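You operate a simulated robot arm through the tools that you are given. There is no shell and no other tool. Be economical: measure what you need, move in short steps, check, and stop when the job is done.

The job below is to be done with a simulated two-armed robot. You get a single attempt, and the scene is never put back.

TASK
Screw the cap back on the blue-cap refill bottle. Then put the red-cap bath bottle on the top of the island by the mixer away on the top of the island by the bath. Then put the small dish labelled "37" from the tape bench on top of the bath jug. Then open the hood cupboard door, put the orange stopper one on the shelf of the hood cupboard, then shut the door. Do these in the order given. Set down upright: red-cap bath bottle, orange stopper one.

It is judged by the outcome, as a careful person would: the job done as asked, and still so three seconds after it is handed in. It fails if anything else is knocked over, pushed out of place, dropped, spilled or broken. Lids that push on must go on centred and level and be pressed home; caps that screw on are set level and turned clockwise until they are tight.

THE ROBOT
Two 7-joint arms with fingered hands on one trunk, on a base that drives. Base frame: it is fixed to the floor where the robot stands at the start and does not move with it; the origin is under the middle of the robot, x ahead of it, y to its left, z up; the surface under the hand at the start is at about z = 850. Lengths are in mm, angles in degrees, forces in N, time in s.
The left shoulder is at the start at [59, 174, 1065], the right one opposite. With the tool pointing down near the work surface each hand reaches from about 320 to 740 mm from the robot's upright axis, wherever it stands, measured 20 degrees to its own side. Places, roughly: bath jug [750, 1500, 1000]; blue-cap refill bottle [500, 0, 1000]; hood cupboard door [-600, 1000, 400]; orange stopper one [3000, -500, 1000]; red-cap bath bottle [500, -500, 1000]; shelf of the hood cupboard [-800, 1000, 400]; small dish [2250, -750, 750]; top of the island by the bath [700, 1000, 800]. Payload 3.8 kg a hand.
The TCP of each hand is the grasp point between the finger pads, 26 mm short of the fingertips. In the tool frame z runs along the fingers and y along their closing line. The gripper opens to 132 mm. The gripper's body begins 73 mm behind the TCP. The gripper is a hand of 3 fingers: y runs from the thumb to the fingers, the wrist lies at [0, 0, -224] in the tool frame, and closing takes about 1.5 s.
Orientation is that of the tool frame in the base frame, as a unit quaternion [x, y, z, w]. With the fingers straight down and closing along the base's y, the tool's x points along the base's -x, its y along +y and its z along -z.

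THE INTERFACE
- The arms move only by the tool apply_moves. It takes "left_steps", "right_steps" or both (then of equal length, played together; a hand with none holds still); each is a list of rows, each a list of 7 numbers: the finger opening in m, from 0 to 0.132, then the shift along the tool's x, y, z in m, then the turn, a rotation vector about the tool's x, y, z in degrees. In form: [[grip, tx, ty, tz, wx, wy, wz], ...]. A call has 1 to 8 rows; each row is the pose to reach, as a shift and turn from the pose commanded when the call began, along the tool's axes at that moment. A row lasts 0.2 s, in which the tool goes at most 50 mm and 8.6 degrees; a call with a longer step from one row to the next is refused whole, and so is a gripper value outside its range. A pose out of reach is approached as far as the arm can. The call stops where the force on the tool passes 40 N (or 10 N more than at its start, if that is more) or the arm is blocked; 0.2 s more then pass. Each finger travels about 108 mm/s and halts on what it meets, pressing with about 32 N; the grip force reading is that of the motor and also rises with nothing between the fingers. The clock runs only during rows and for 0.2 s after the last one: add rows that repeat a pose to give the fingers time. It gives the time, the measured TCP pose, the force on the tool (base axes), the opening and the grip force at its end, in the units of the frame above (readings bear some noise), with the torque about the TCP (base axes, N m) and any sound that the robot's microphone picked up.
- Cameras (640 x 400 px; columns grow to the right, rows downward): "scene" is now at [155.8, 51.7, 1001.1]; the picture's right is [0.63, -0.78, 0.00], its down [0.23, 0.19, -0.96] and it looks along [0.74, 0.60, 0.29] (base axes); focal length 214 px, centre (320, 200). "left" rides on the left gripper at [-62, 3, -92] in its tool frame; the picture's right is [-0.05, -1.00, 0.00], its down [0.83, -0.04, -0.55] and it looks along [0.55, -0.03, 0.83] (tool axes); focal length 230 px, centre (320, 200). "right" rides on the right gripper at [62, 3, -92] in its tool frame; the picture's right is [-0.05, 1.00, 0.00], its down [-0.83, -0.04, -0.56] and it looks along [-0.55, -0.03, 0.83] (tool axes); focal length 230 px, centre (320, 200). There is no depth. A picture from a camera that has moved, and an enlarged one, comes with that camera's place and axes in the base frame and with its lens.
- snapshot(camera): a new picture of that camera. It takes no simulated time.
- slide_trunk(by): slides the trunk up (or, below 0, down) by that many mm; the arms and the scene camera ride with it, the base frame stays. It gives what a move gives, with no picture.
- base_move(legs): drives the robot by 1 to 6 legs, each [ahead, left, turn to the left] in mm, mm and degrees, along the robot's own axes; the way and the turn of a leg run together, so that a leg with both is an arc; at most 1500 mm and 180 degrees a leg. The arms and the cameras ride along, it lands a little off, and it stops where it bumps. It gives what a move gives.
- hand_shape(shape, hand): the hand has 3 fingers and takes this shape, open, in about a second: jaw (thumb against the fingers, like two jaws); tri (thumb and two fingers); tip (a fingertip pinch); poke (one finger out to press); point (the index stretched); flat (the hand flat); cup (the hand cupped); fist (a fist). The gripper value then closes the fingers along that shape, each until it touches; the sizes above hold for jaw. It gives what a move gives, with no picture.
- turn_head(pan, tilt): turns the head with the scene camera to pan (to the left, within 60 degrees either way) and tilt (down, from -29 to 69), counted from straight ahead of the robot. It gives what a move gives.
- enlarge(camera, box): a new picture of the part [left, top, right, bottom] of that camera's present view, enlarged. It takes no simulated time.
- close_job(): hands the job in; it is judged then, once.

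Go step by step. Nothing tells you exact positions but the pictures and the camera data: compare them with the known pose of the tool, close in by small moves and look again before you grip or let go. The budget is 165 turns and 130 pictures, counting those below and the enlarged ones. Unless the task says otherwise, let go and move clear before handing in.

The tools are called after "Request:" by a JSON object that holds its "api" and its "payload". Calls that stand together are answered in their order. apply_moves: Moves the arms, as the interface text tells. Its arguments: {"type":"object","properties":{"left_steps":{"type":"array","items":{"type":"array","items":{"type":"number"}}},"right_steps":{"type":"array","items":{"type":"array","items":{"type":"number"}}}},"required":[]} The other tools are called the same way: slide_trunk (by) slides the trunk up or down; hand_shape (shape, hand) gives the hand a shape; base_move (legs) drives the base; turn_head (pan, tilt) turns the head that bears the scene camera; snapshot (camera) takes a picture; enlarge (camera, box) takes an enlarged picture of a part of a camera's view; close_job () hands the job in.

At the start:

```text
t: 0.0
left_position: [485.2, 264.3, 1107.3]
left_tcp_rot: [-0.001, 1.0, -0.001, 0.0]
left_ft_force: [0.1, -0.6, 0.1]
left_moment: [0.04, 0.02, -0.02]
left_gripper_width: 131.9
left_grip_force: 0.1
left_shape: jaw
right_position: [405.3, -169.9, 1108.7]
right_tcp_rot: [0.001, 1.0, 0.001, 0.0]
right_ft_force: [0.3, 0.1, -0.6]
right_moment: [0.0, 0.01, -0.03]
right_gripper_width: 131.8
right_grip_force: 0.1
right_shape: jaw
trunk travel left (down, up): [-375.0, 107.0]
robot x, y, heading: [-0.7, 4.9, 0.2]
head pan, tilt: [39.0, -17.1]
```

scene: 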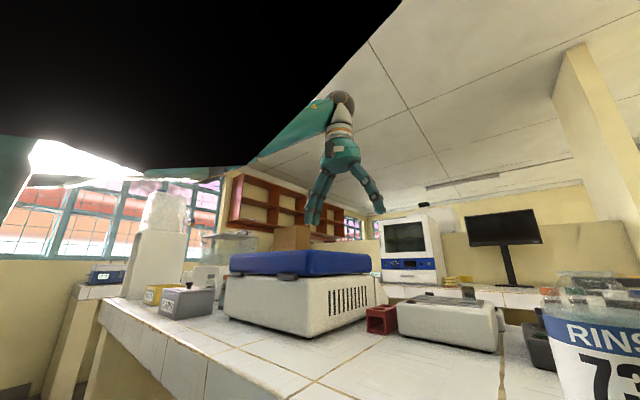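
right: 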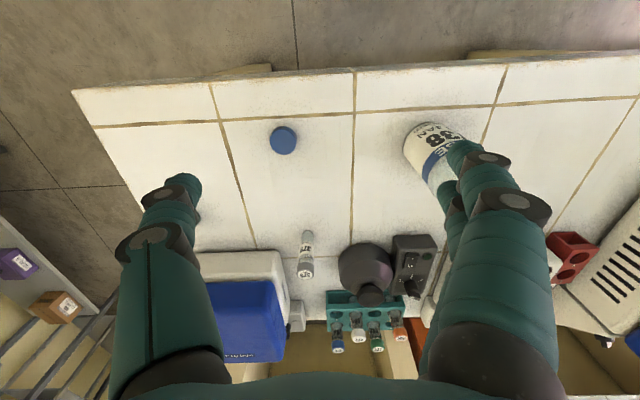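
left: 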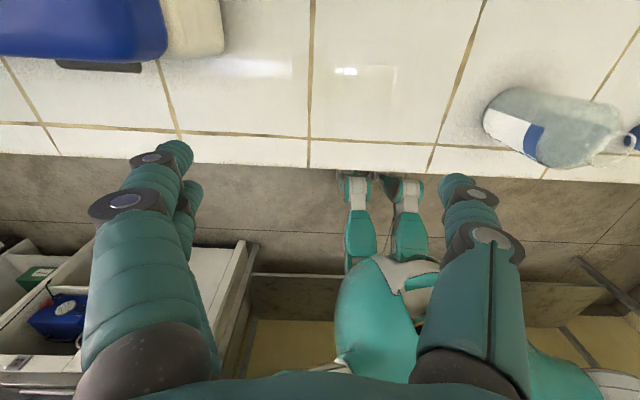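

I see the right wrist view shows a blue cap lying on the bench and a labelled bottle; I'll look around with the head first.

Request:
{"api": "turn_head", "payload": {"pan": 0, "tilt": 40}}

Request:
{"api": "snapshot", "payload": {"camera": "scene"}}

Request:
{"api": "turn_head", "payload": {"pan": -50, "tilt": 15}}

Request:
{"api": "snapshot", "payload": {"camera": "scene"}}

```text
t: 1.3
left_position: [484.0, 265.0, 1107.7]
left_tcp_rot: [-0.001, 1.0, 0.0, -0.001]
left_ft_force: [-0.1, -0.1, 0.8]
left_moment: [0.01, -0.02, 0.01]
left_gripper_width: 132.0
left_grip_force: 0.1
left_shape: jaw
right_position: [406.8, -171.4, 1108.1]
right_tcp_rot: [0.0, 1.0, 0.0, 0.0]
right_ft_force: [-0.3, -0.3, 0.1]
right_moment: [-0.01, 0.01, -0.01]
right_gripper_width: 131.8
right_grip_force: 0.1
right_shape: jaw
trunk travel left (down, up): [-375.0, 107.0]
robot x, y, heading: [-0.3, -2.5, 0.0]
head pan, tilt: [0.0, 40.0]
```

```text
126 pictures are left
camera scene: at [179.8, 2.2, 912.2], right [0.0, -1.0, 0.0], down [-0.64, 0.0, -0.77], along [0.77, 0.0, -0.64], focal length 214 px, centre (320, 200)
```

scene: 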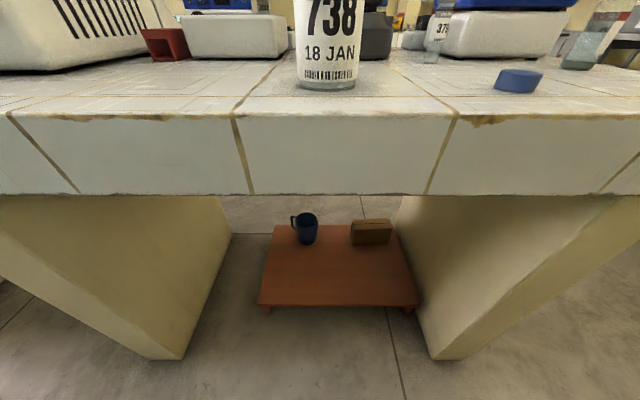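

```text
t: 2.4
left_position: [485.9, 264.9, 1108.6]
left_tcp_rot: [-0.001, 1.0, 0.0, 0.0]
left_ft_force: [0.2, 0.1, 0.0]
left_moment: [-0.02, 0.0, -0.02]
left_gripper_width: 131.8
left_grip_force: 0.0
left_shape: jaw
right_position: [405.4, -171.2, 1107.6]
right_tcp_rot: [0.001, 1.0, 0.001, 0.0]
right_ft_force: [-0.9, 0.5, -0.5]
right_moment: [0.01, 0.0, 0.02]
right_gripper_width: 131.8
right_grip_force: 0.0
right_shape: jaw
trunk travel left (down, up): [-375.0, 107.0]
robot x, y, heading: [-0.7, -3.0, -0.0]
head pan, tilt: [-50.0, 15.0]
```

```text
125 pictures are left
camera scene: at [154.8, -69.4, 951.6], right [-0.77, -0.64, 0.0], down [-0.17, 0.2, -0.97], along [0.62, -0.74, -0.26], focal length 214 px, centre (320, 200)
```

scene: 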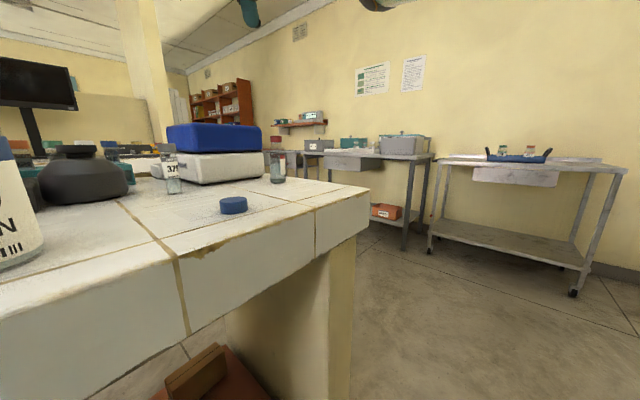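

The blue cap lies at about (452,-225,850) and the big bottle (738) at about (506,-8). I'll raise the trunk for a better look at the bench.

Request:
{"api": "slide_trunk", "payload": {"by": 105}}

Request:
{"api": "turn_head", "payload": {"pan": -8, "tilt": 25}}

Request:
{"api": "snapshot", "payload": {"camera": "scene"}}

Request:
{"api": "snapshot", "payload": {"camera": "right"}}

```text
t: 3.8
left_position: [486.1, 264.6, 1211.1]
left_tcp_rot: [-0.001, 1.0, 0.0, -0.001]
left_ft_force: [0.4, 0.4, -0.2]
left_moment: [0.01, 0.0, 0.02]
left_gripper_width: 131.9
left_grip_force: 0.1
left_shape: jaw
right_position: [405.7, -171.0, 1211.6]
right_tcp_rot: [0.001, 1.0, 0.0, 0.0]
right_ft_force: [1.7, -0.1, -0.1]
right_moment: [-0.03, -0.01, 0.01]
right_gripper_width: 132.0
right_grip_force: 0.1
right_shape: jaw
trunk travel left (down, up): [-480.0, 2.0]
robot x, y, heading: [-2.9, -4.9, 0.0]
head pan, tilt: [-50.0, 15.0]
```

```text
t: 4.9
left_position: [485.5, 264.6, 1213.4]
left_tcp_rot: [-0.001, 1.0, 0.0, 0.0]
left_ft_force: [0.5, 0.5, -0.7]
left_moment: [-0.04, 0.01, -0.01]
left_gripper_width: 132.1
left_grip_force: 0.1
left_shape: jaw
right_position: [405.1, -170.1, 1214.6]
right_tcp_rot: [0.001, 1.0, 0.001, 0.0]
right_ft_force: [0.2, 0.2, -0.5]
right_moment: [-0.01, -0.01, 0.01]
right_gripper_width: 132.0
right_grip_force: 0.0
right_shape: jaw
trunk travel left (down, up): [-480.0, 2.0]
robot x, y, heading: [-0.0, -1.7, 0.1]
head pan, tilt: [-8.0, 25.0]
```

```text
124 pictures are left
camera scene: at [199.4, -10.8, 1073.9], right [-0.14, -0.99, 0.0], down [-0.42, 0.06, -0.91], along [0.9, -0.13, -0.42], focal length 214 px, centre (320, 200)
```

scene: 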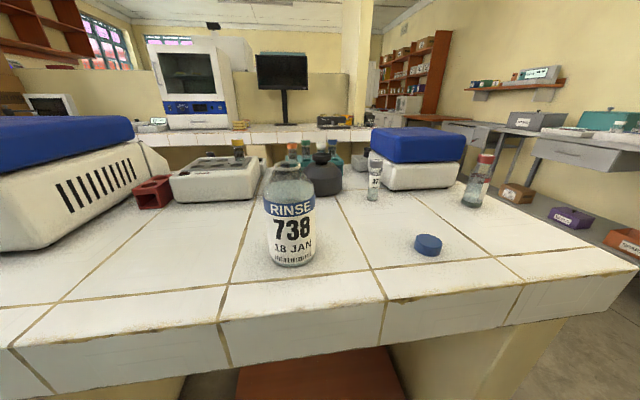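

```text
123 pictures are left
camera right: at [343.8, -168.1, 1305.7], right [0.05, 1.0, 0.0], down [0.83, -0.05, 0.56], along [0.55, -0.03, -0.83], focal length 230 px, centre (320, 200)
```

right: 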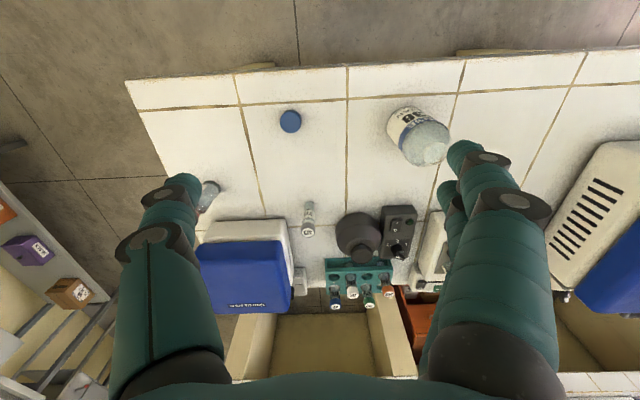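

The open RINSE bottle stands ahead, with the red-cap bottle further right. I'll zoom in on the neck, the cap and the red-cap bottle.

Request:
{"api": "enlarge", "payload": {"camera": "scene", "box": [240, 130, 340, 280]}}

Request:
{"api": "enlarge", "payload": {"camera": "scene", "box": [350, 120, 540, 270]}}

Request:
{"api": "enlarge", "payload": {"camera": "right", "box": [250, 70, 470, 200]}}

```text
2.67 times, centred on (290, 205) of scene
camera zoom: at [199.4, -10.8, 1073.9], right [-0.14, -0.99, 0.0], down [-0.42, 0.06, -0.91], along [0.9, -0.13, -0.42], focal length 572 px, centre (400, 187)
```

zoom: 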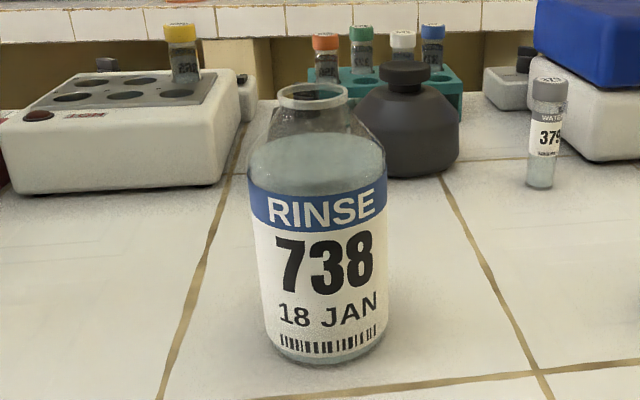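

```text
2.67 times, centred on (445, 195) of scene
camera zoom: at [199.4, -10.8, 1073.9], right [-0.14, -0.99, 0.0], down [-0.42, 0.06, -0.91], along [0.9, -0.13, -0.42], focal length 572 px, centre (-13, 213)
```

zoom: 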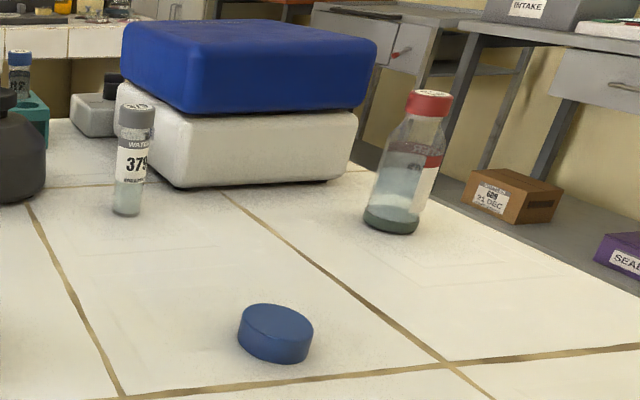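

```text
2.91 times, centred on (360, 135) of right
camera zoom: at [343.8, -168.1, 1305.7], right [0.05, 1.0, 0.0], down [0.83, -0.05, 0.56], along [0.55, -0.03, -0.83], focal length 669 px, centre (204, 389)
```

zoom: 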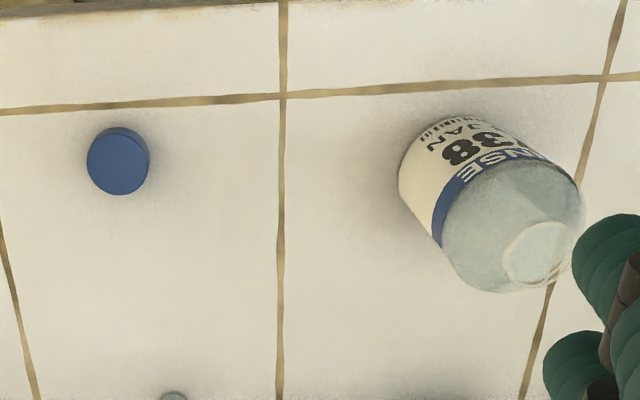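

Cap at about (455,-226), top ≈872; bottle rim at about (485,-7,990). I'll bring the right hand above the cap and look again.

Request:
{"api": "apply_moves", "payload": {"right_steps": [[0.132, -0.01, -0.01, 0.04, 0, 0, 0], [0.132, -0.02, -0.02, 0.08, 0, 0, 0], [0.132, -0.03, -0.03, 0.12, 0, 0, 0], [0.132, -0.04, -0.045, 0.16, 0, 0, 0], [0.132, -0.05, -0.056, 0.2, 0, 0, 0], [0.132, -0.05, -0.056, 0.23, 0, 0, 0], [0.132, -0.05, -0.056, 0.23, 0, 0, 0]]}}

Request:
{"api": "snapshot", "payload": {"camera": "right"}}

Request:
{"api": "snapshot", "payload": {"camera": "scene"}}

```text
t: 6.5
left_position: [483.4, 265.0, 1212.5]
left_tcp_rot: [-0.001, 1.0, 0.0, -0.001]
left_ft_force: [0.7, -0.1, 0.0]
left_moment: [-0.02, 0.0, 0.0]
left_gripper_width: 131.9
left_grip_force: 0.0
left_shape: jaw
right_position: [456.5, -226.5, 983.9]
right_tcp_rot: [0.001, 1.0, 0.001, 0.001]
right_ft_force: [-0.7, 0.0, -0.1]
right_moment: [-0.02, -0.02, 0.03]
right_gripper_width: 131.7
right_grip_force: 0.1
right_shape: jaw
trunk travel left (down, up): [-480.0, 2.0]
robot x, y, heading: [2.5, -4.2, 0.1]
head pan, tilt: [-8.0, 25.0]
```

```text
119 pictures are left
camera right: at [395.0, -223.9, 1075.8], right [0.05, 1.0, 0.0], down [0.83, -0.05, 0.56], along [0.56, -0.03, -0.83], focal length 230 px, centre (320, 200)
```

right: 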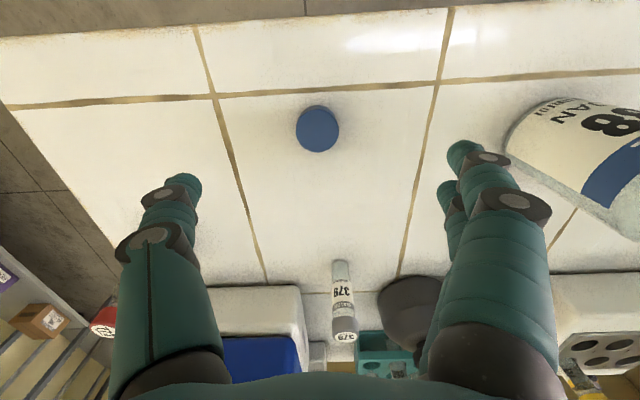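

```text
118 pictures are left
camera scene: at [199.2, -10.7, 1074.0], right [-0.14, -0.99, 0.0], down [-0.42, 0.06, -0.91], along [0.9, -0.13, -0.42], focal length 214 px, centre (320, 200)
```

scene: 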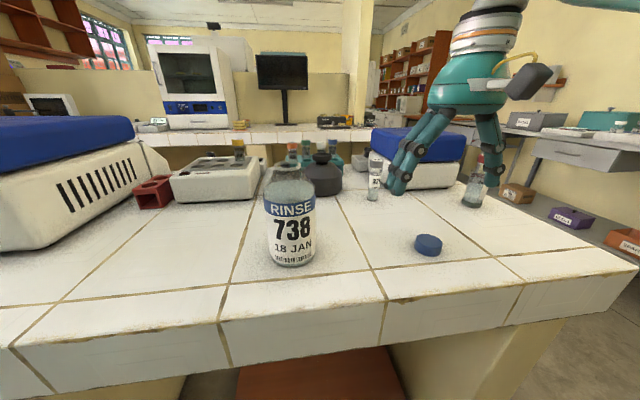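

The cap centre is at about (457,-229). I'll descend over it with the fingers partly closed.

Request:
{"api": "apply_moves", "payload": {"right_steps": [[0.11, -0.001, -0.002, 0.03, 0, 0, 0], [0.09, -0.001, -0.002, 0.06, 0, 0, 0], [0.08, -0.001, -0.002, 0.08, 0, 0, 0], [0.07, -0.001, -0.002, 0.095, 0, 0, 0], [0.07, -0.001, -0.002, 0.103, 0, 0, 0], [0.07, -0.001, -0.002, 0.103, 0, 0, 0]]}}

Request:
{"api": "snapshot", "payload": {"camera": "right"}}

Request:
{"api": "enlarge", "payload": {"camera": "scene", "box": [360, 160, 500, 280]}}

```text
t: 7.9
left_position: [484.7, 265.9, 1212.4]
left_tcp_rot: [-0.001, 1.0, 0.0, 0.001]
left_ft_force: [0.4, -0.3, -0.1]
left_moment: [-0.01, 0.02, 0.0]
left_gripper_width: 131.9
left_grip_force: 0.0
left_shape: jaw
right_position: [456.9, -229.8, 879.2]
right_tcp_rot: [0.0, 1.0, 0.001, 0.0]
right_ft_force: [-0.2, 1.0, -0.2]
right_moment: [0.01, -0.01, -0.02]
right_gripper_width: 70.4
right_grip_force: 0.0
right_shape: jaw
trunk travel left (down, up): [-480.0, 2.0]
robot x, y, heading: [0.7, -2.2, -0.0]
head pan, tilt: [-8.0, 25.0]
```

```text
117 pictures are left
camera right: at [395.3, -226.4, 971.3], right [0.05, 1.0, 0.0], down [0.83, -0.04, 0.56], along [0.55, -0.03, -0.83], focal length 230 px, centre (320, 200)
```

right: 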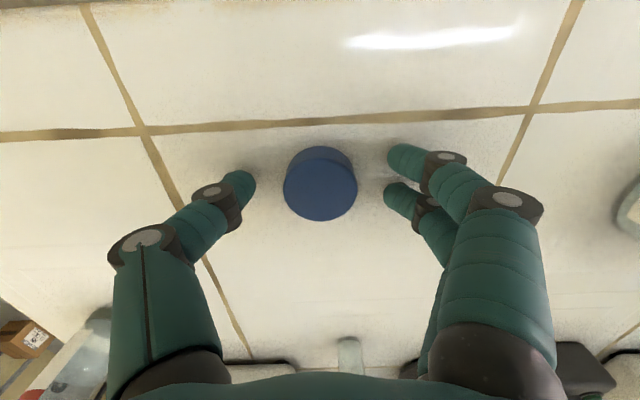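

```text
3.33 times, centred on (430, 220) of scene
camera zoom: at [199.3, -10.7, 1073.9], right [-0.14, -0.99, 0.0], down [-0.42, 0.06, -0.91], along [0.9, -0.13, -0.42], focal length 715 px, centre (-47, 133)
```

zoom: 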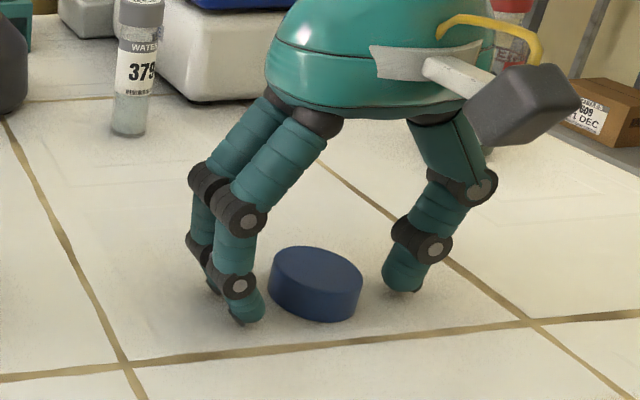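

The cap sits well between thumb and fingers. I'll close the grip on it.

Request:
{"api": "apply_moves", "payload": {"right_steps": [[0.05, 0, 0, 0, 0, 0, 0], [0.03, 0, 0, 0, 0, 0, 0], [0.02, 0, 0, 0, 0, 0, 0], [0.02, 0, 0, 0, 0, 0, 0], [0.02, 0, 0, 0, 0, 0, 0]]}}

Request:
{"api": "snapshot", "payload": {"camera": "right"}}

Request:
{"api": "enlarge", "payload": {"camera": "scene", "box": [360, 160, 500, 280]}}

```text
t: 9.1
left_position: [485.6, 265.0, 1212.6]
left_tcp_rot: [-0.001, 1.0, 0.0, 0.001]
left_ft_force: [-0.4, -0.8, 0.8]
left_moment: [0.0, -0.03, 0.0]
left_gripper_width: 132.0
left_grip_force: 0.0
left_shape: jaw
right_position: [457.0, -229.0, 879.4]
right_tcp_rot: [0.001, 1.0, 0.001, 0.001]
right_ft_force: [-0.1, -0.4, 0.6]
right_moment: [0.01, -0.03, 0.0]
right_gripper_width: 30.0
right_grip_force: 32.1
right_shape: jaw
trunk travel left (down, up): [-480.0, 2.0]
robot x, y, heading: [2.2, -0.8, -0.2]
head pan, tilt: [-8.0, 25.0]
```

```text
115 pictures are left
camera right: at [395.5, -226.5, 971.6], right [0.05, 1.0, 0.0], down [0.83, -0.05, 0.56], along [0.55, -0.03, -0.83], focal length 230 px, centre (320, 200)
```

right: 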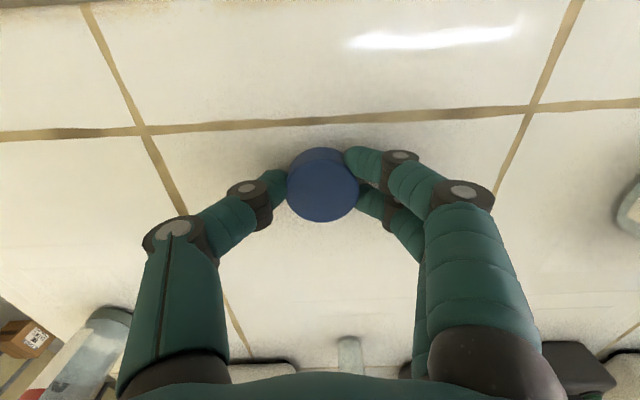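

```text
3.33 times, centred on (430, 220) of scene
camera zoom: at [199.3, -10.7, 1073.9], right [-0.14, -0.99, 0.0], down [-0.42, 0.06, -0.91], along [0.9, -0.13, -0.42], focal length 715 px, centre (-47, 133)
```

zoom: 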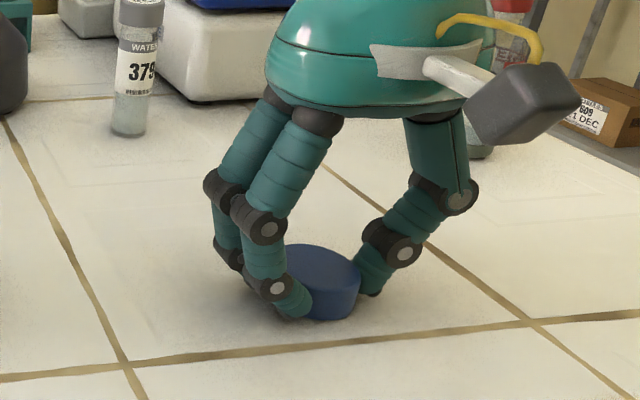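

The cap is held (about 32 N). I'll lift it, and meanwhile swing the left hand toward the bottle's left side so it can steady the body.

Request:
{"api": "apply_moves", "payload": {"right_steps": [[0.02, 0, 0, -0.02, 0, 0, 0], [0.02, 0, 0, -0.05, 0, 0, 0], [0.02, 0, 0, -0.08, 0, 0, 0], [0.02, 0, 0, -0.12, 0, 0, 0], [0.02, 0, 0, -0.16, 0, 0, 0], [0.02, 0, 0, -0.19, 0, 0, 0], [0.02, 0, 0, -0.2, 0, 0, 0], [0.02, 0, 0, -0.2, 0, 0, 0]], "left_steps": [[0.132, 0, -0.018, 0.028, 3.59, -3.59, 6.23], [0.132, 0, -0.035, 0.057, 7.18, -7.18, 12.46], [0.132, 0, -0.053, 0.085, 10.77, -10.77, 18.69], [0.132, 0, -0.071, 0.113, 14.36, -14.36, 24.92], [0.132, 0, -0.089, 0.142, 17.95, -17.95, 31.15], [0.132, 0, -0.107, 0.17, 21.54, -21.54, 37.38], [0.132, 0, -0.125, 0.2, 25.13, -25.13, 43.61], [0.132, -0.003, -0.142, 0.227, 28.74, -28.74, 49.85]]}}

Request:
{"api": "apply_moves", "payload": {"left_steps": [[0.132, 0, 0, 0, 3.59, -3.59, 6.23], [0.132, 0, 0, 0, 7.18, -7.18, 12.46], [0.132, 0, 0, 0, 10.77, -10.77, 18.69], [0.132, 0, 0, 0, 14.36, -14.36, 24.92], [0.132, 0, 0, 0, 17.96, -17.96, 31.15], [0.132, 0, 0, 0, 17.96, -17.96, 31.15]]}}

Request:
{"api": "snapshot", "payload": {"camera": "left"}}

Request:
{"api": "snapshot", "payload": {"camera": "scene"}}

Request:
{"api": "snapshot", "payload": {"camera": "right"}}

```text
t: 10.9
left_position: [490.4, 121.5, 982.1]
left_tcp_rot: [0.413, 0.846, -0.238, 0.239]
left_ft_force: [0.2, -0.5, -0.1]
left_moment: [-0.02, 0.0, 0.01]
left_gripper_width: 131.9
left_grip_force: 0.0
left_shape: jaw
right_position: [454.3, -227.8, 1079.2]
right_tcp_rot: [0.001, 1.0, -0.001, 0.0]
right_ft_force: [-0.1, -0.2, 0.6]
right_moment: [0.01, -0.01, -0.01]
right_gripper_width: 29.8
right_grip_force: 31.9
right_shape: jaw
trunk travel left (down, up): [-480.0, 2.0]
robot x, y, heading: [2.8, 2.6, -0.1]
head pan, tilt: [-8.0, 25.0]
```

```text
t: 12.3
left_position: [487.2, 121.9, 985.0]
left_tcp_rot: [0.612, 0.612, -0.353, 0.355]
left_ft_force: [-0.5, -0.7, 0.2]
left_moment: [0.0, -0.01, 0.02]
left_gripper_width: 132.0
left_grip_force: 0.1
left_shape: jaw
right_position: [453.8, -228.3, 1078.5]
right_tcp_rot: [0.0, 1.0, 0.001, 0.0]
right_ft_force: [-0.7, -0.9, -0.6]
right_moment: [0.0, -0.01, 0.02]
right_gripper_width: 29.9
right_grip_force: 31.9
right_shape: jaw
trunk travel left (down, up): [-480.0, 2.0]
robot x, y, heading: [-2.2, 2.6, 0.0]
head pan, tilt: [-8.0, 25.0]
```

```text
113 pictures are left
camera left: at [491.8, 171.7, 1084.8], right [-1.0, -0.03, 0.04], down [-0.04, 0.9, -0.44], along [-0.03, -0.44, -0.9], focal length 230 px, centre (320, 200)
```

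left: 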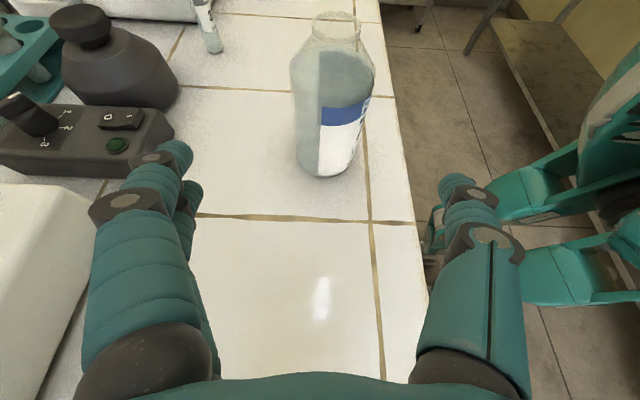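

```text
112 pictures are left
camera scene: at [199.2, -10.7, 1073.9], right [-0.14, -0.99, 0.0], down [-0.42, 0.06, -0.91], along [0.9, -0.13, -0.42], focal length 214 px, centre (320, 200)
```

scene: 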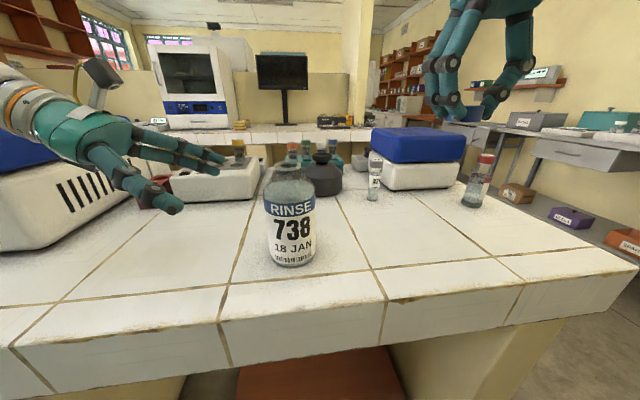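

```text
111 pictures are left
camera right: at [391.9, -226.4, 1171.1], right [0.05, 1.0, 0.0], down [0.83, -0.05, 0.56], along [0.55, -0.03, -0.83], focal length 230 px, centre (320, 200)
```

right: 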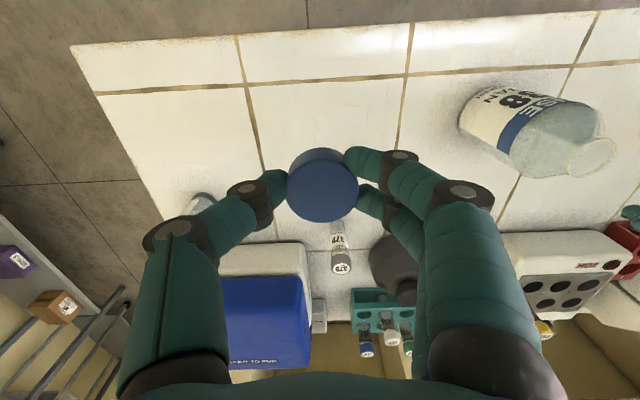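

The bottle axis is at about (480,-9), rim at z ≈ 994. I'll advance the left hand along its fingers so that the body sits between them.

Request:
{"api": "apply_moves", "payload": {"left_steps": [[0.132, 0, -0.008, 0.02, 0, 0, 0], [0.132, 0, -0.008, 0.05, 0, 0, 0], [0.132, 0, -0.008, 0.08, 0, 0, 0], [0.132, 0, -0.008, 0.11, 0, 0, 0], [0.132, 0, -0.008, 0.13, 0, 0, 0], [0.132, 0, -0.008, 0.146, 0, 0, 0], [0.132, 0, -0.008, 0.146, 0, 0, 0]]}}

Request:
{"api": "snapshot", "payload": {"camera": "left"}}

Request:
{"api": "snapshot", "payload": {"camera": "scene"}}

```text
t: 13.9
left_position: [478.9, -5.2, 912.6]
left_tcp_rot: [0.612, 0.612, -0.353, 0.354]
left_ft_force: [-0.1, 0.0, -0.6]
left_moment: [0.01, 0.02, 0.03]
left_gripper_width: 132.1
left_grip_force: 0.1
left_shape: jaw
right_position: [451.8, -228.5, 1079.0]
right_tcp_rot: [0.001, 1.0, 0.0, 0.0]
right_ft_force: [0.0, 0.4, -1.1]
right_moment: [-0.02, 0.03, 0.0]
right_gripper_width: 30.0
right_grip_force: 32.3
right_shape: jaw
trunk travel left (down, up): [-480.0, 2.0]
robot x, y, heading: [-0.6, -0.5, 0.1]
head pan, tilt: [-8.0, 25.0]
```

```text
110 pictures are left
camera left: at [483.1, 45.3, 1012.1], right [-1.0, -0.03, 0.04], down [-0.04, 0.9, -0.44], along [-0.03, -0.44, -0.9], focal length 230 px, centre (320, 200)
```

left: 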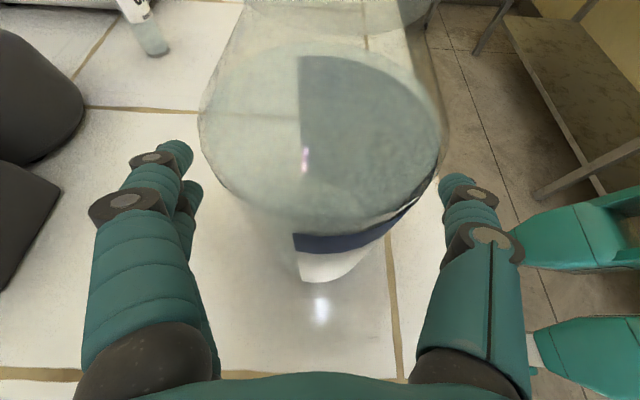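

```text
109 pictures are left
camera scene: at [199.3, -10.6, 1073.9], right [-0.14, -0.99, 0.0], down [-0.42, 0.06, -0.91], along [0.9, -0.13, -0.42], focal length 214 px, centre (320, 200)
```

scene: 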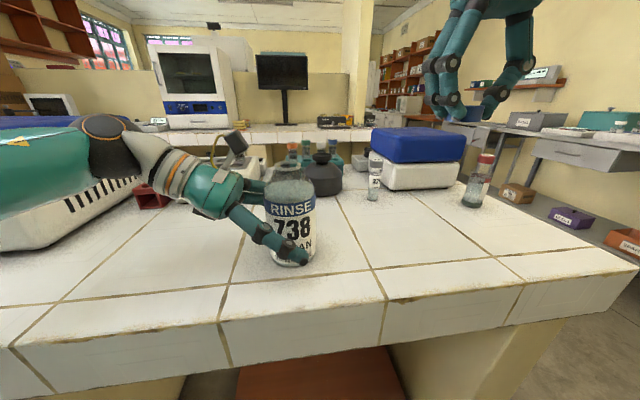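

The bottle is centred between the left fingers. I'll close the left hand gently on it.

Request:
{"api": "apply_moves", "payload": {"left_steps": [[0.11, 0, 0, 0, 0, 0, 0], [0.09, 0, 0, 0, 0, 0, 0], [0.075, 0, 0, 0, 0, 0, 0], [0.065, 0, 0, 0, 0, 0, 0], [0.06, 0, 0, 0, 0, 0, 0], [0.06, 0, 0, 0, 0, 0, 0]]}}

Request:
{"api": "snapshot", "payload": {"camera": "right"}}

Request:
{"api": "enlarge", "payload": {"camera": "scene", "box": [210, 130, 370, 280]}}

```text
t: 15.3
left_position: [479.4, -4.9, 912.8]
left_tcp_rot: [0.612, 0.612, -0.353, 0.354]
left_ft_force: [-1.7, -2.0, -1.0]
left_moment: [0.02, -0.08, -0.02]
left_gripper_width: 60.5
left_grip_force: 31.6
left_shape: jaw
right_position: [454.2, -228.9, 1079.0]
right_tcp_rot: [0.001, 1.0, 0.0, 0.0]
right_ft_force: [0.2, 0.7, -0.4]
right_moment: [-0.01, 0.0, 0.0]
right_gripper_width: 30.2
right_grip_force: 31.8
right_shape: jaw
trunk travel left (down, up): [-480.0, 2.0]
robot x, y, heading: [-1.0, -0.8, -0.1]
head pan, tilt: [-8.0, 25.0]
```

```text
108 pictures are left
camera right: at [392.1, -226.6, 1170.9], right [0.05, 1.0, 0.0], down [0.83, -0.05, 0.56], along [0.55, -0.03, -0.83], focal length 230 px, centre (320, 200)
```

right: 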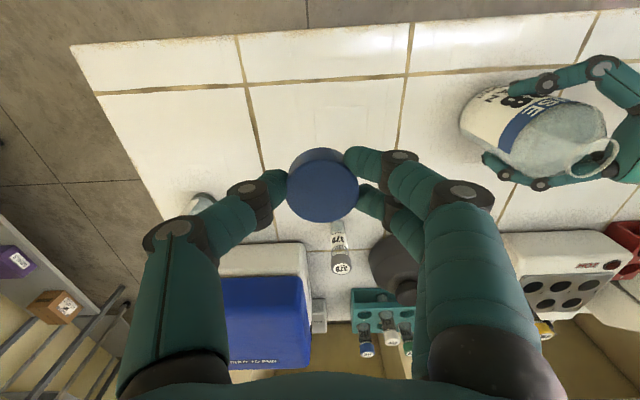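

```text
2.67 times, centred on (290, 205) of scene
camera zoom: at [199.3, -10.9, 1073.9], right [-0.14, -0.99, 0.0], down [-0.42, 0.06, -0.91], along [0.9, -0.13, -0.42], focal length 572 px, centre (400, 187)
```

zoom: 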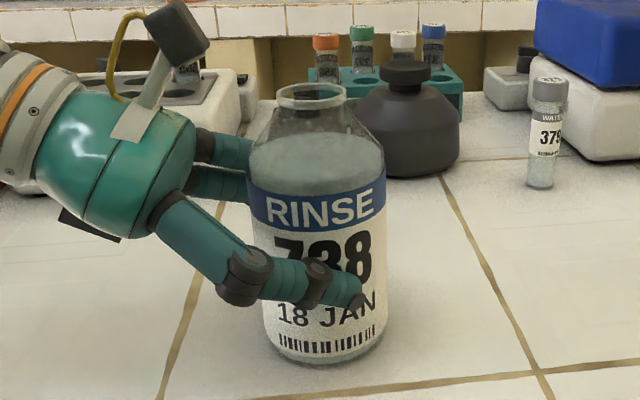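

The left hand holds the bottle, but its tilted camera would crowd the right fingers. I'll open it, level the left hand about its closing axis, and re-grip.

Request:
{"api": "apply_moves", "payload": {"left_steps": [[0.08, 0, 0, 0, 0, 0, 0], [0.1, 0, 0, 0, 0, 0, 0], [0.115, 0, 0, 0, 0, 0, 0], [0.115, 0, 0, 0, 0, -7.5, 0], [0.115, 0, 0, 0, 0, -15, 0], [0.115, 0, 0, 0, 0, -22.5, 0], [0.115, 0, 0, 0, 0, -30, 0], [0.115, 0, 0, 0, 0, -30, 0]]}}

Request:
{"api": "snapshot", "payload": {"camera": "scene"}}

Request:
{"api": "snapshot", "payload": {"camera": "left"}}

```text
t: 17.1
left_position: [478.7, -1.5, 911.1]
left_tcp_rot: [0.499, 0.502, -0.501, 0.498]
left_ft_force: [-0.4, -0.5, -0.2]
left_moment: [-0.01, 0.01, 0.01]
left_gripper_width: 114.9
left_grip_force: 0.1
left_shape: jaw
right_position: [453.7, -227.2, 1078.7]
right_tcp_rot: [0.001, 1.0, 0.0, 0.0]
right_ft_force: [-1.1, 0.5, -0.5]
right_moment: [-0.02, 0.02, -0.04]
right_gripper_width: 30.1
right_grip_force: 32.0
right_shape: jaw
trunk travel left (down, up): [-480.0, 2.0]
robot x, y, heading: [-3.1, 1.5, -0.1]
head pan, tilt: [-8.0, 25.0]
```

```text
106 pictures are left
camera scene: at [199.5, -9.5, 1073.9], right [-0.14, -0.99, 0.0], down [-0.42, 0.06, -0.91], along [0.9, -0.13, -0.42], focal length 214 px, centre (320, 200)
```

scene: 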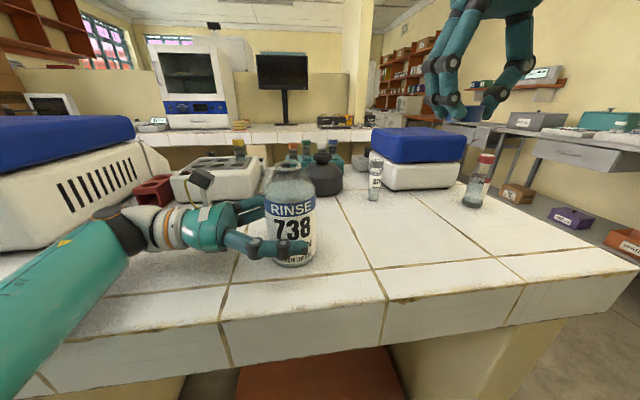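

```text
105 pictures are left
camera left: at [483.7, 91.3, 972.4], right [-1.0, 0.0, 0.06], down [-0.05, 0.56, -0.83], along [-0.03, -0.83, -0.56], focal length 230 px, centre (320, 200)
```

left: 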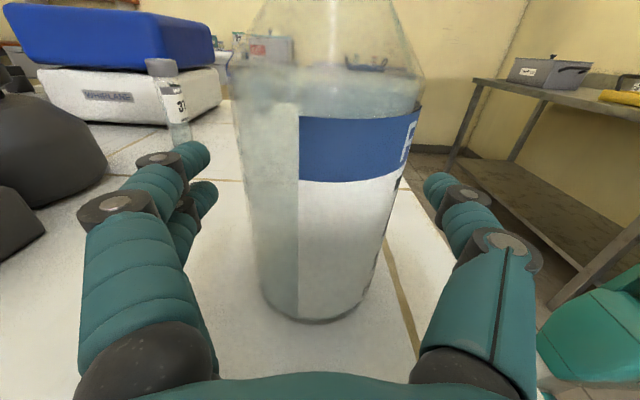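

The left hand is level and clear of the bench. I'll re-grip the bottle and bring the cap over, turning the right hand counter-clockwise first to leave room for a long clockwise stroke.

Request:
{"api": "apply_moves", "payload": {"left_steps": [[0.1, 0, 0, 0, 0, 0, 0], [0.085, 0, 0, 0, 0, 0, 0], [0.075, 0, 0, 0, 0, 0, 0], [0.065, 0, 0, 0, 0, 0, 0], [0.055, 0, 0, 0, 0, 0, 0], [0.055, 0, 0, 0, 0, 0, 0], [0.055, 0, 0, 0, 0, 0, 0], [0.055, 0, 0, 0, 0, 0, 0]], "right_steps": [[0.02, -0.003, 0.028, 0, 0, 0, -7.5], [0.02, -0.006, 0.056, 0, 0, 0, -15], [0.02, -0.01, 0.084, 0, 0, 0, -22.5], [0.02, -0.013, 0.112, 0, 0, 0, -30], [0.02, -0.017, 0.14, 0, 0, 0, -37.5], [0.02, -0.02, 0.168, 0, 0, 0, -45], [0.02, -0.024, 0.196, 0, 0, 0, -52.5], [0.02, -0.027, 0.222, 0, 0, 0, -60]]}}

Request:
{"api": "apply_moves", "payload": {"right_steps": [[0.02, 0, 0, 0, 0, 0, -7.5], [0.02, 0, 0, 0, 0, 0, -15], [0.02, 0, 0, 0, 0, 0, -22.5], [0.02, 0, 0, 0, 0, 0, -30], [0.02, 0, 0, 0, 0, 0, -30]]}}

Request:
{"api": "snapshot", "payload": {"camera": "right"}}

Request:
{"api": "enlarge", "payload": {"camera": "scene", "box": [210, 80, 370, 280]}}

Request:
{"api": "snapshot", "payload": {"camera": "left"}}

```text
t: 18.9
left_position: [479.8, -1.4, 911.4]
left_tcp_rot: [0.499, 0.501, -0.5, 0.499]
left_ft_force: [-1.2, 0.9, -0.5]
left_moment: [0.0, 0.0, -0.03]
left_gripper_width: 61.1
left_grip_force: 32.0
left_shape: jaw
right_position: [480.6, -6.0, 1081.2]
right_tcp_rot: [-0.5, 0.866, 0.0, -0.001]
right_ft_force: [-0.7, -0.2, 0.2]
right_moment: [0.0, 0.0, 0.0]
right_gripper_width: 30.0
right_grip_force: 31.9
right_shape: jaw
trunk travel left (down, up): [-480.0, 2.0]
robot x, y, heading: [-1.5, 0.8, -0.0]
head pan, tilt: [-8.0, 25.0]
```

```text
t: 20.1
left_position: [479.6, -1.5, 911.2]
left_tcp_rot: [0.499, 0.501, -0.501, 0.499]
left_ft_force: [-0.8, 1.4, 0.5]
left_moment: [0.02, 0.0, -0.02]
left_gripper_width: 61.0
left_grip_force: 32.0
left_shape: jaw
right_position: [482.8, -6.7, 1079.3]
right_tcp_rot: [-0.707, 0.707, 0.0, 0.001]
right_ft_force: [-0.6, -0.5, -0.3]
right_moment: [0.02, -0.01, -0.02]
right_gripper_width: 29.8
right_grip_force: 31.7
right_shape: jaw
trunk travel left (down, up): [-480.0, 2.0]
robot x, y, heading: [1.0, 2.6, 0.1]
head pan, tilt: [-8.0, 25.0]
```

```text
104 pictures are left
camera right: at [479.9, -68.6, 1172.9], right [-1.0, 0.05, 0.0], down [0.04, 0.83, 0.56], along [0.03, 0.56, -0.83], focal length 230 px, centre (320, 200)
```

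right: 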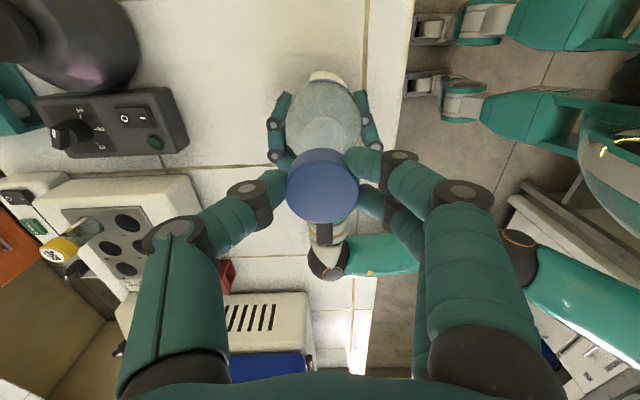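

```text
2.00 times, centred on (290, 180) of scene
camera zoom: at [199.3, -10.6, 1073.9], right [-0.14, -0.99, 0.0], down [-0.42, 0.06, -0.91], along [0.9, -0.13, -0.42], focal length 429 px, centre (380, 240)
```

zoom: 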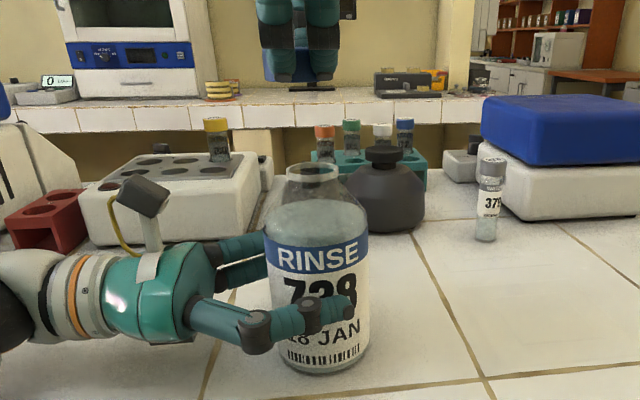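

```text
102 pictures are left
camera left: at [483.8, 90.3, 973.2], right [-1.0, 0.0, 0.06], down [-0.05, 0.56, -0.83], along [-0.03, -0.83, -0.56], focal length 230 px, centre (320, 200)
```

left: 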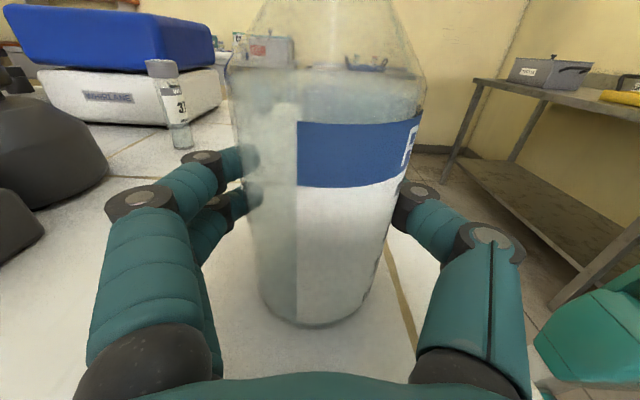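

Cap is over the neck. I'll zoom in on the scene to line up cap and rim closely.

Request:
{"api": "enlarge", "payload": {"camera": "scene", "box": [260, 100, 325, 180]}}

Request:
{"api": "enlarge", "payload": {"camera": "right", "box": [250, 50, 400, 250]}}

```text
5.00 times, centred on (292, 140) of scene
camera zoom: at [199.3, -10.6, 1073.9], right [-0.14, -0.99, 0.0], down [-0.42, 0.06, -0.91], along [0.9, -0.13, -0.42], focal length 1072 px, centre (458, 500)
```

zoom: 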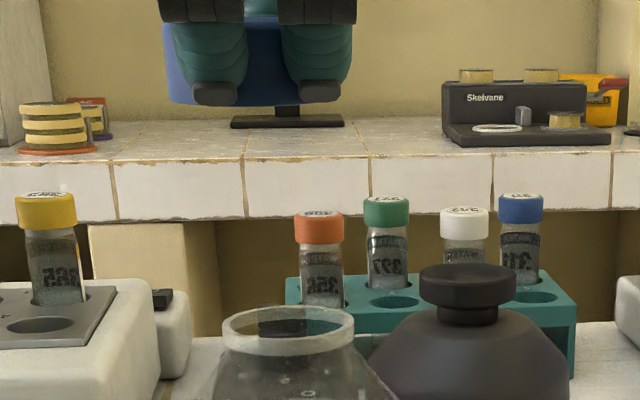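

```text
2.00 times, centred on (325, 150) of right
camera zoom: at [479.9, -68.6, 1172.9], right [-1.0, 0.05, 0.0], down [0.04, 0.83, 0.56], along [0.03, 0.56, -0.83], focal length 460 px, centre (310, 300)
```

zoom: 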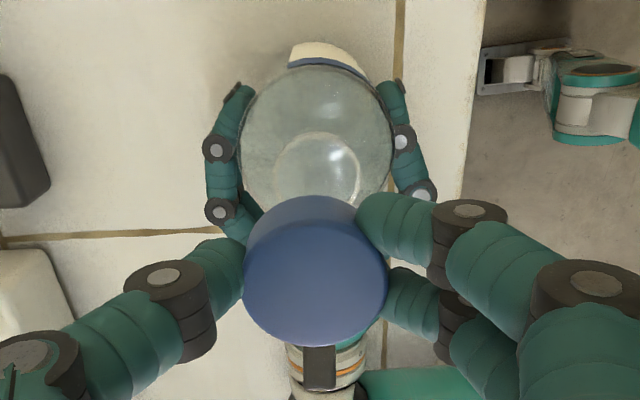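

I need the cap's edges more sharply.

Request:
{"api": "enlarge", "payload": {"camera": "scene", "box": [285, 95, 335, 127]}}

```text
12.50 times, centred on (310, 111) of scene
camera zoom: at [199.3, -10.6, 1073.9], right [-0.14, -0.99, 0.0], down [-0.42, 0.06, -0.91], along [0.9, -0.13, -0.42], focal length 2681 px, centre (445, 1312)
```

zoom: 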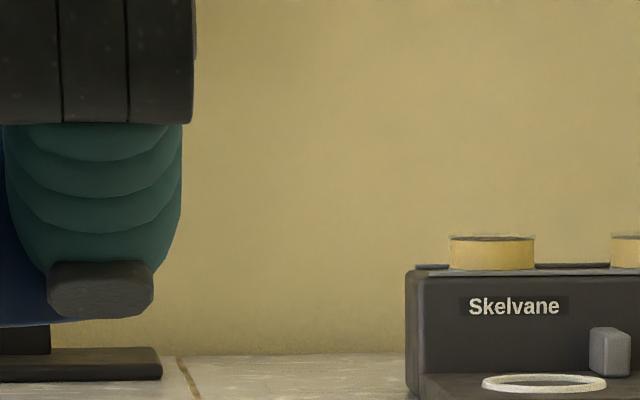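

Cap appears roughly 3 mm too far to +y relative to the rim. I'll correct and go down to just above the rim for a direct comparison.

Request:
{"api": "apply_moves", "payload": {"right_steps": [[0.02, 0.003, 0.001, 0.015, 0, 0, 0], [0.02, 0.003, 0.001, 0.03, 0, 0, 0], [0.02, 0.003, 0.001, 0.042, 0, 0, 0], [0.02, 0.003, 0.001, 0.042, 0, 0, 0]]}}

Request:
{"api": "enlarge", "payload": {"camera": "scene", "box": [265, 125, 325, 175]}}

Request:
{"api": "enlarge", "payload": {"camera": "right", "box": [250, 80, 400, 230]}}

```text
t: 21.1
left_position: [480.2, -2.4, 912.3]
left_tcp_rot: [0.499, 0.502, -0.5, 0.499]
left_ft_force: [-0.7, 0.8, -0.3]
left_moment: [0.01, -0.03, 0.0]
left_gripper_width: 61.3
left_grip_force: 32.1
left_shape: jaw
right_position: [482.9, -7.0, 1039.5]
right_tcp_rot: [-0.706, 0.708, 0.0, 0.0]
right_ft_force: [0.2, -0.8, 1.7]
right_moment: [-0.01, 0.06, -0.02]
right_gripper_width: 30.0
right_grip_force: 32.0
right_shape: jaw
trunk travel left (down, up): [-480.0, 2.0]
robot x, y, heading: [0.6, 0.9, 0.1]
head pan, tilt: [-8.0, 25.0]
```

```text
8.00 times, centred on (295, 150) of scene
camera zoom: at [199.3, -10.6, 1073.9], right [-0.14, -0.99, 0.0], down [-0.42, 0.06, -0.91], along [0.9, -0.13, -0.42], focal length 1716 px, centre (520, 600)
```

zoom: 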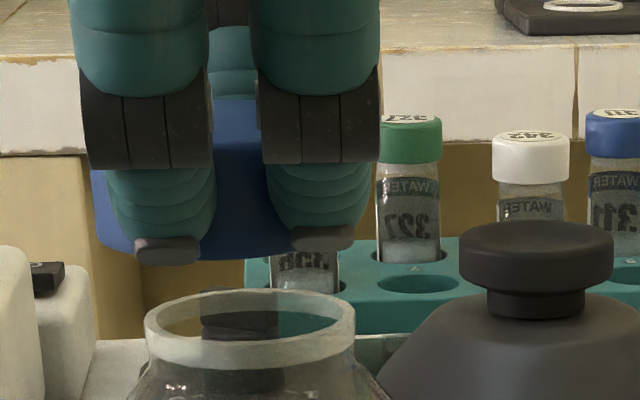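

```text
2.67 times, centred on (325, 155) of right
camera zoom: at [479.7, -70.0, 1131.2], right [-1.0, 0.05, 0.0], down [0.04, 0.83, 0.56], along [0.03, 0.56, -0.83], focal length 614 px, centre (307, 320)
```

zoom: 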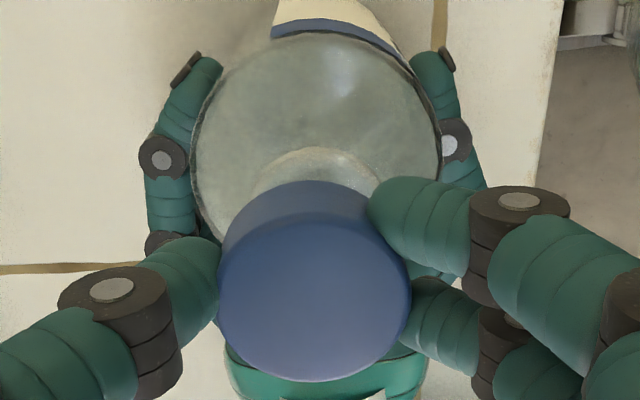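

On closer reading, both cameras agree the cap is about 3 mm too far +y and 1 mm +x. I'll correct and lower to a smaller gap.

Request:
{"api": "apply_moves", "payload": {"right_steps": [[0.02, 0.0032, 0.001, 0.0, 0, 0, 0], [0.02, 0.0032, 0.001, 0.005, 0, 0, 0], [0.02, 0.0032, 0.001, 0.009, 0, 0, 0], [0.02, 0.0032, 0.001, 0.009, 0, 0, 0]]}}

Request:
{"api": "enlarge", "payload": {"camera": "scene", "box": [265, 125, 325, 175]}}

Request:
{"api": "enlarge", "payload": {"camera": "right", "box": [250, 80, 400, 230]}}

```text
t: 22.1
left_position: [479.9, -1.3, 912.4]
left_tcp_rot: [0.499, 0.502, -0.501, 0.498]
left_ft_force: [1.4, 0.1, 0.5]
left_moment: [0.0, 0.06, 0.02]
left_gripper_width: 60.8
left_grip_force: 32.0
left_shape: jaw
right_position: [482.3, -12.5, 1029.0]
right_tcp_rot: [0.708, -0.707, -0.001, -0.001]
right_ft_force: [-1.8, 0.9, -0.2]
right_moment: [0.0, 0.15, 0.01]
right_gripper_width: 29.6
right_grip_force: 32.0
right_shape: jaw
trunk travel left (down, up): [-480.0, 2.0]
robot x, y, heading: [-2.2, -1.0, -0.4]
head pan, tilt: [-8.0, 25.0]
```

```text
8.00 times, centred on (295, 150) of scene
camera zoom: at [199.2, -10.7, 1073.9], right [-0.14, -0.99, 0.0], down [-0.42, 0.06, -0.91], along [0.9, -0.13, -0.42], focal length 1716 px, centre (520, 600)
```

zoom: 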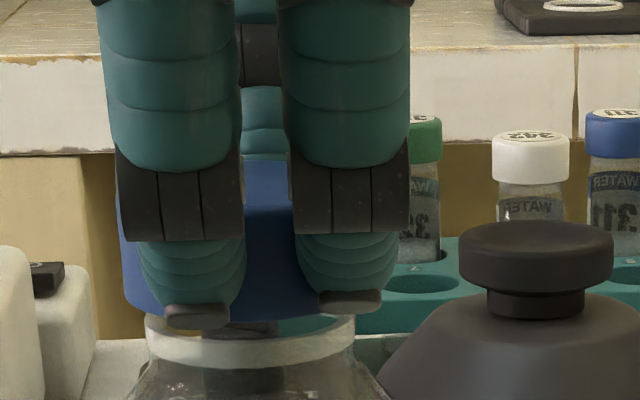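

```text
2.67 times, centred on (325, 155) of right
camera zoom: at [478.4, -73.7, 1121.6], right [-1.0, 0.05, 0.0], down [0.04, 0.83, 0.56], along [0.03, 0.56, -0.83], focal length 614 px, centre (307, 320)
```

zoom: 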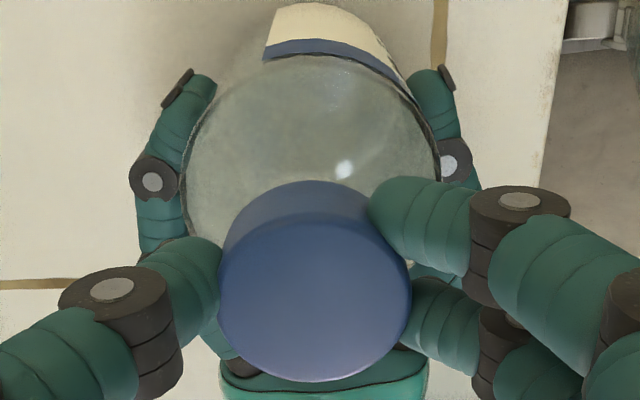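

Cap and rim now line up to about 1 mm. I'll nudge 1 mm and lower gently until contact.

Request:
{"api": "apply_moves", "payload": {"right_steps": [[0.02, 0.001, 0, 0.002, 0, 0, 0], [0.02, 0.001, 0, 0.004, 0, 0, 0], [0.02, 0.001, 0, 0.006, 0, 0, 0], [0.02, 0.001, 0, 0.006, 0, 0, 0]]}}

Request:
{"api": "enlarge", "payload": {"camera": "scene", "box": [265, 125, 325, 175]}}

```text
t: 23.1
left_position: [479.8, -1.8, 912.0]
left_tcp_rot: [0.5, 0.502, -0.5, 0.499]
left_ft_force: [4.5, -7.5, -2.0]
left_moment: [0.15, 0.01, 0.12]
left_gripper_width: 61.1
left_grip_force: 31.9
left_shape: jaw
right_position: [481.3, -11.8, 1027.4]
right_tcp_rot: [0.707, -0.707, 0.0, -0.003]
right_ft_force: [-2.2, 6.6, 22.4]
right_moment: [0.14, 0.16, -0.07]
right_gripper_width: 30.4
right_grip_force: 31.6
right_shape: jaw
trunk travel left (down, up): [-480.0, 2.0]
robot x, y, heading: [1.3, -1.8, 0.2]
head pan, tilt: [-8.0, 25.0]
```

```text
8.00 times, centred on (295, 150) of scene
camera zoom: at [198.7, -10.6, 1074.3], right [-0.14, -0.99, 0.0], down [-0.42, 0.06, -0.91], along [0.9, -0.13, -0.42], focal length 1716 px, centre (520, 600)
```

zoom: 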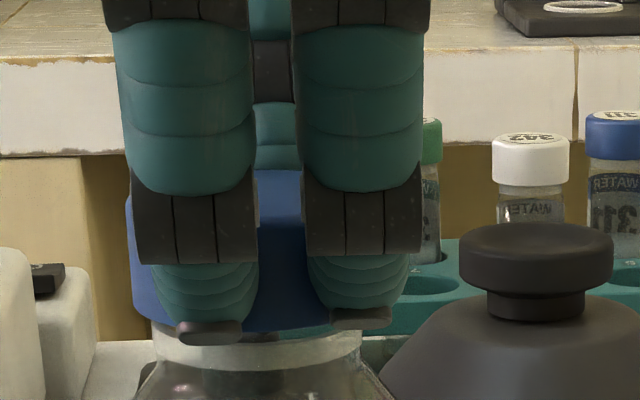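

Contact at about 22 N, aligned within 1 mm. Now I'll ease off a bit and turn clockwise, keeping the cap centre fixed.

Request:
{"api": "apply_moves", "payload": {"right_steps": [[0.02, 0, 0, -0.001, 0, 0, 0], [0.02, 0, 0.0004, -0.001, 0, 0, 8], [0.02, -0.0001, 0.0008, -0.001, 0, 0, 16], [0.02, -0.0002, 0.0011, -0.0008, 0, 0, 24], [0.02, -0.0004, 0.0015, -0.0006, 0, 0, 32], [0.02, -0.0007, 0.0018, -0.0004, 0, 0, 40], [0.02, -0.0009, 0.0021, -0.0002, 0, 0, 48], [0.02, -0.0012, 0.0023, 0, 0, 0, 56]]}}

Request:
{"api": "enlarge", "payload": {"camera": "scene", "box": [265, 125, 325, 175]}}

```text
t: 24.9
left_position: [478.5, -1.6, 911.1]
left_tcp_rot: [0.499, 0.501, -0.499, 0.5]
left_ft_force: [5.9, -4.1, -3.9]
left_moment: [0.13, 0.08, 0.01]
left_gripper_width: 61.0
left_grip_force: 32.3
left_shape: jaw
right_position: [477.3, -11.6, 1026.1]
right_tcp_rot: [-0.29, 0.957, 0.0, 0.002]
right_ft_force: [-4.5, 4.8, 28.1]
right_moment: [0.31, 0.17, 0.0]
right_gripper_width: 31.8
right_grip_force: 31.9
right_shape: jaw
trunk travel left (down, up): [-480.0, 2.0]
robot x, y, heading: [-1.7, -1.1, -0.0]
head pan, tilt: [-8.0, 25.0]
```

```text
8.00 times, centred on (295, 150) of scene
camera zoom: at [198.3, -10.6, 1074.2], right [-0.14, -0.99, 0.0], down [-0.42, 0.06, -0.91], along [0.9, -0.13, -0.42], focal length 1716 px, centre (520, 600)
```

zoom: 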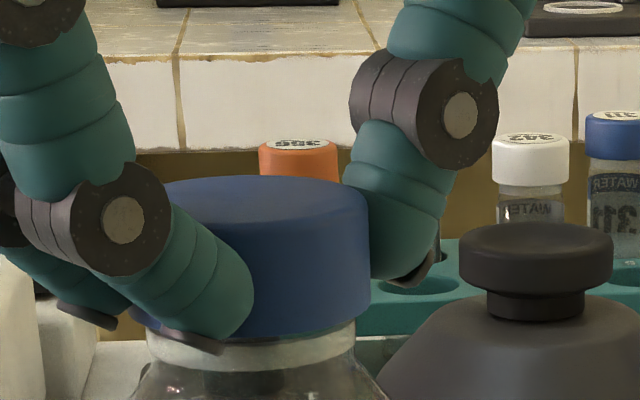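

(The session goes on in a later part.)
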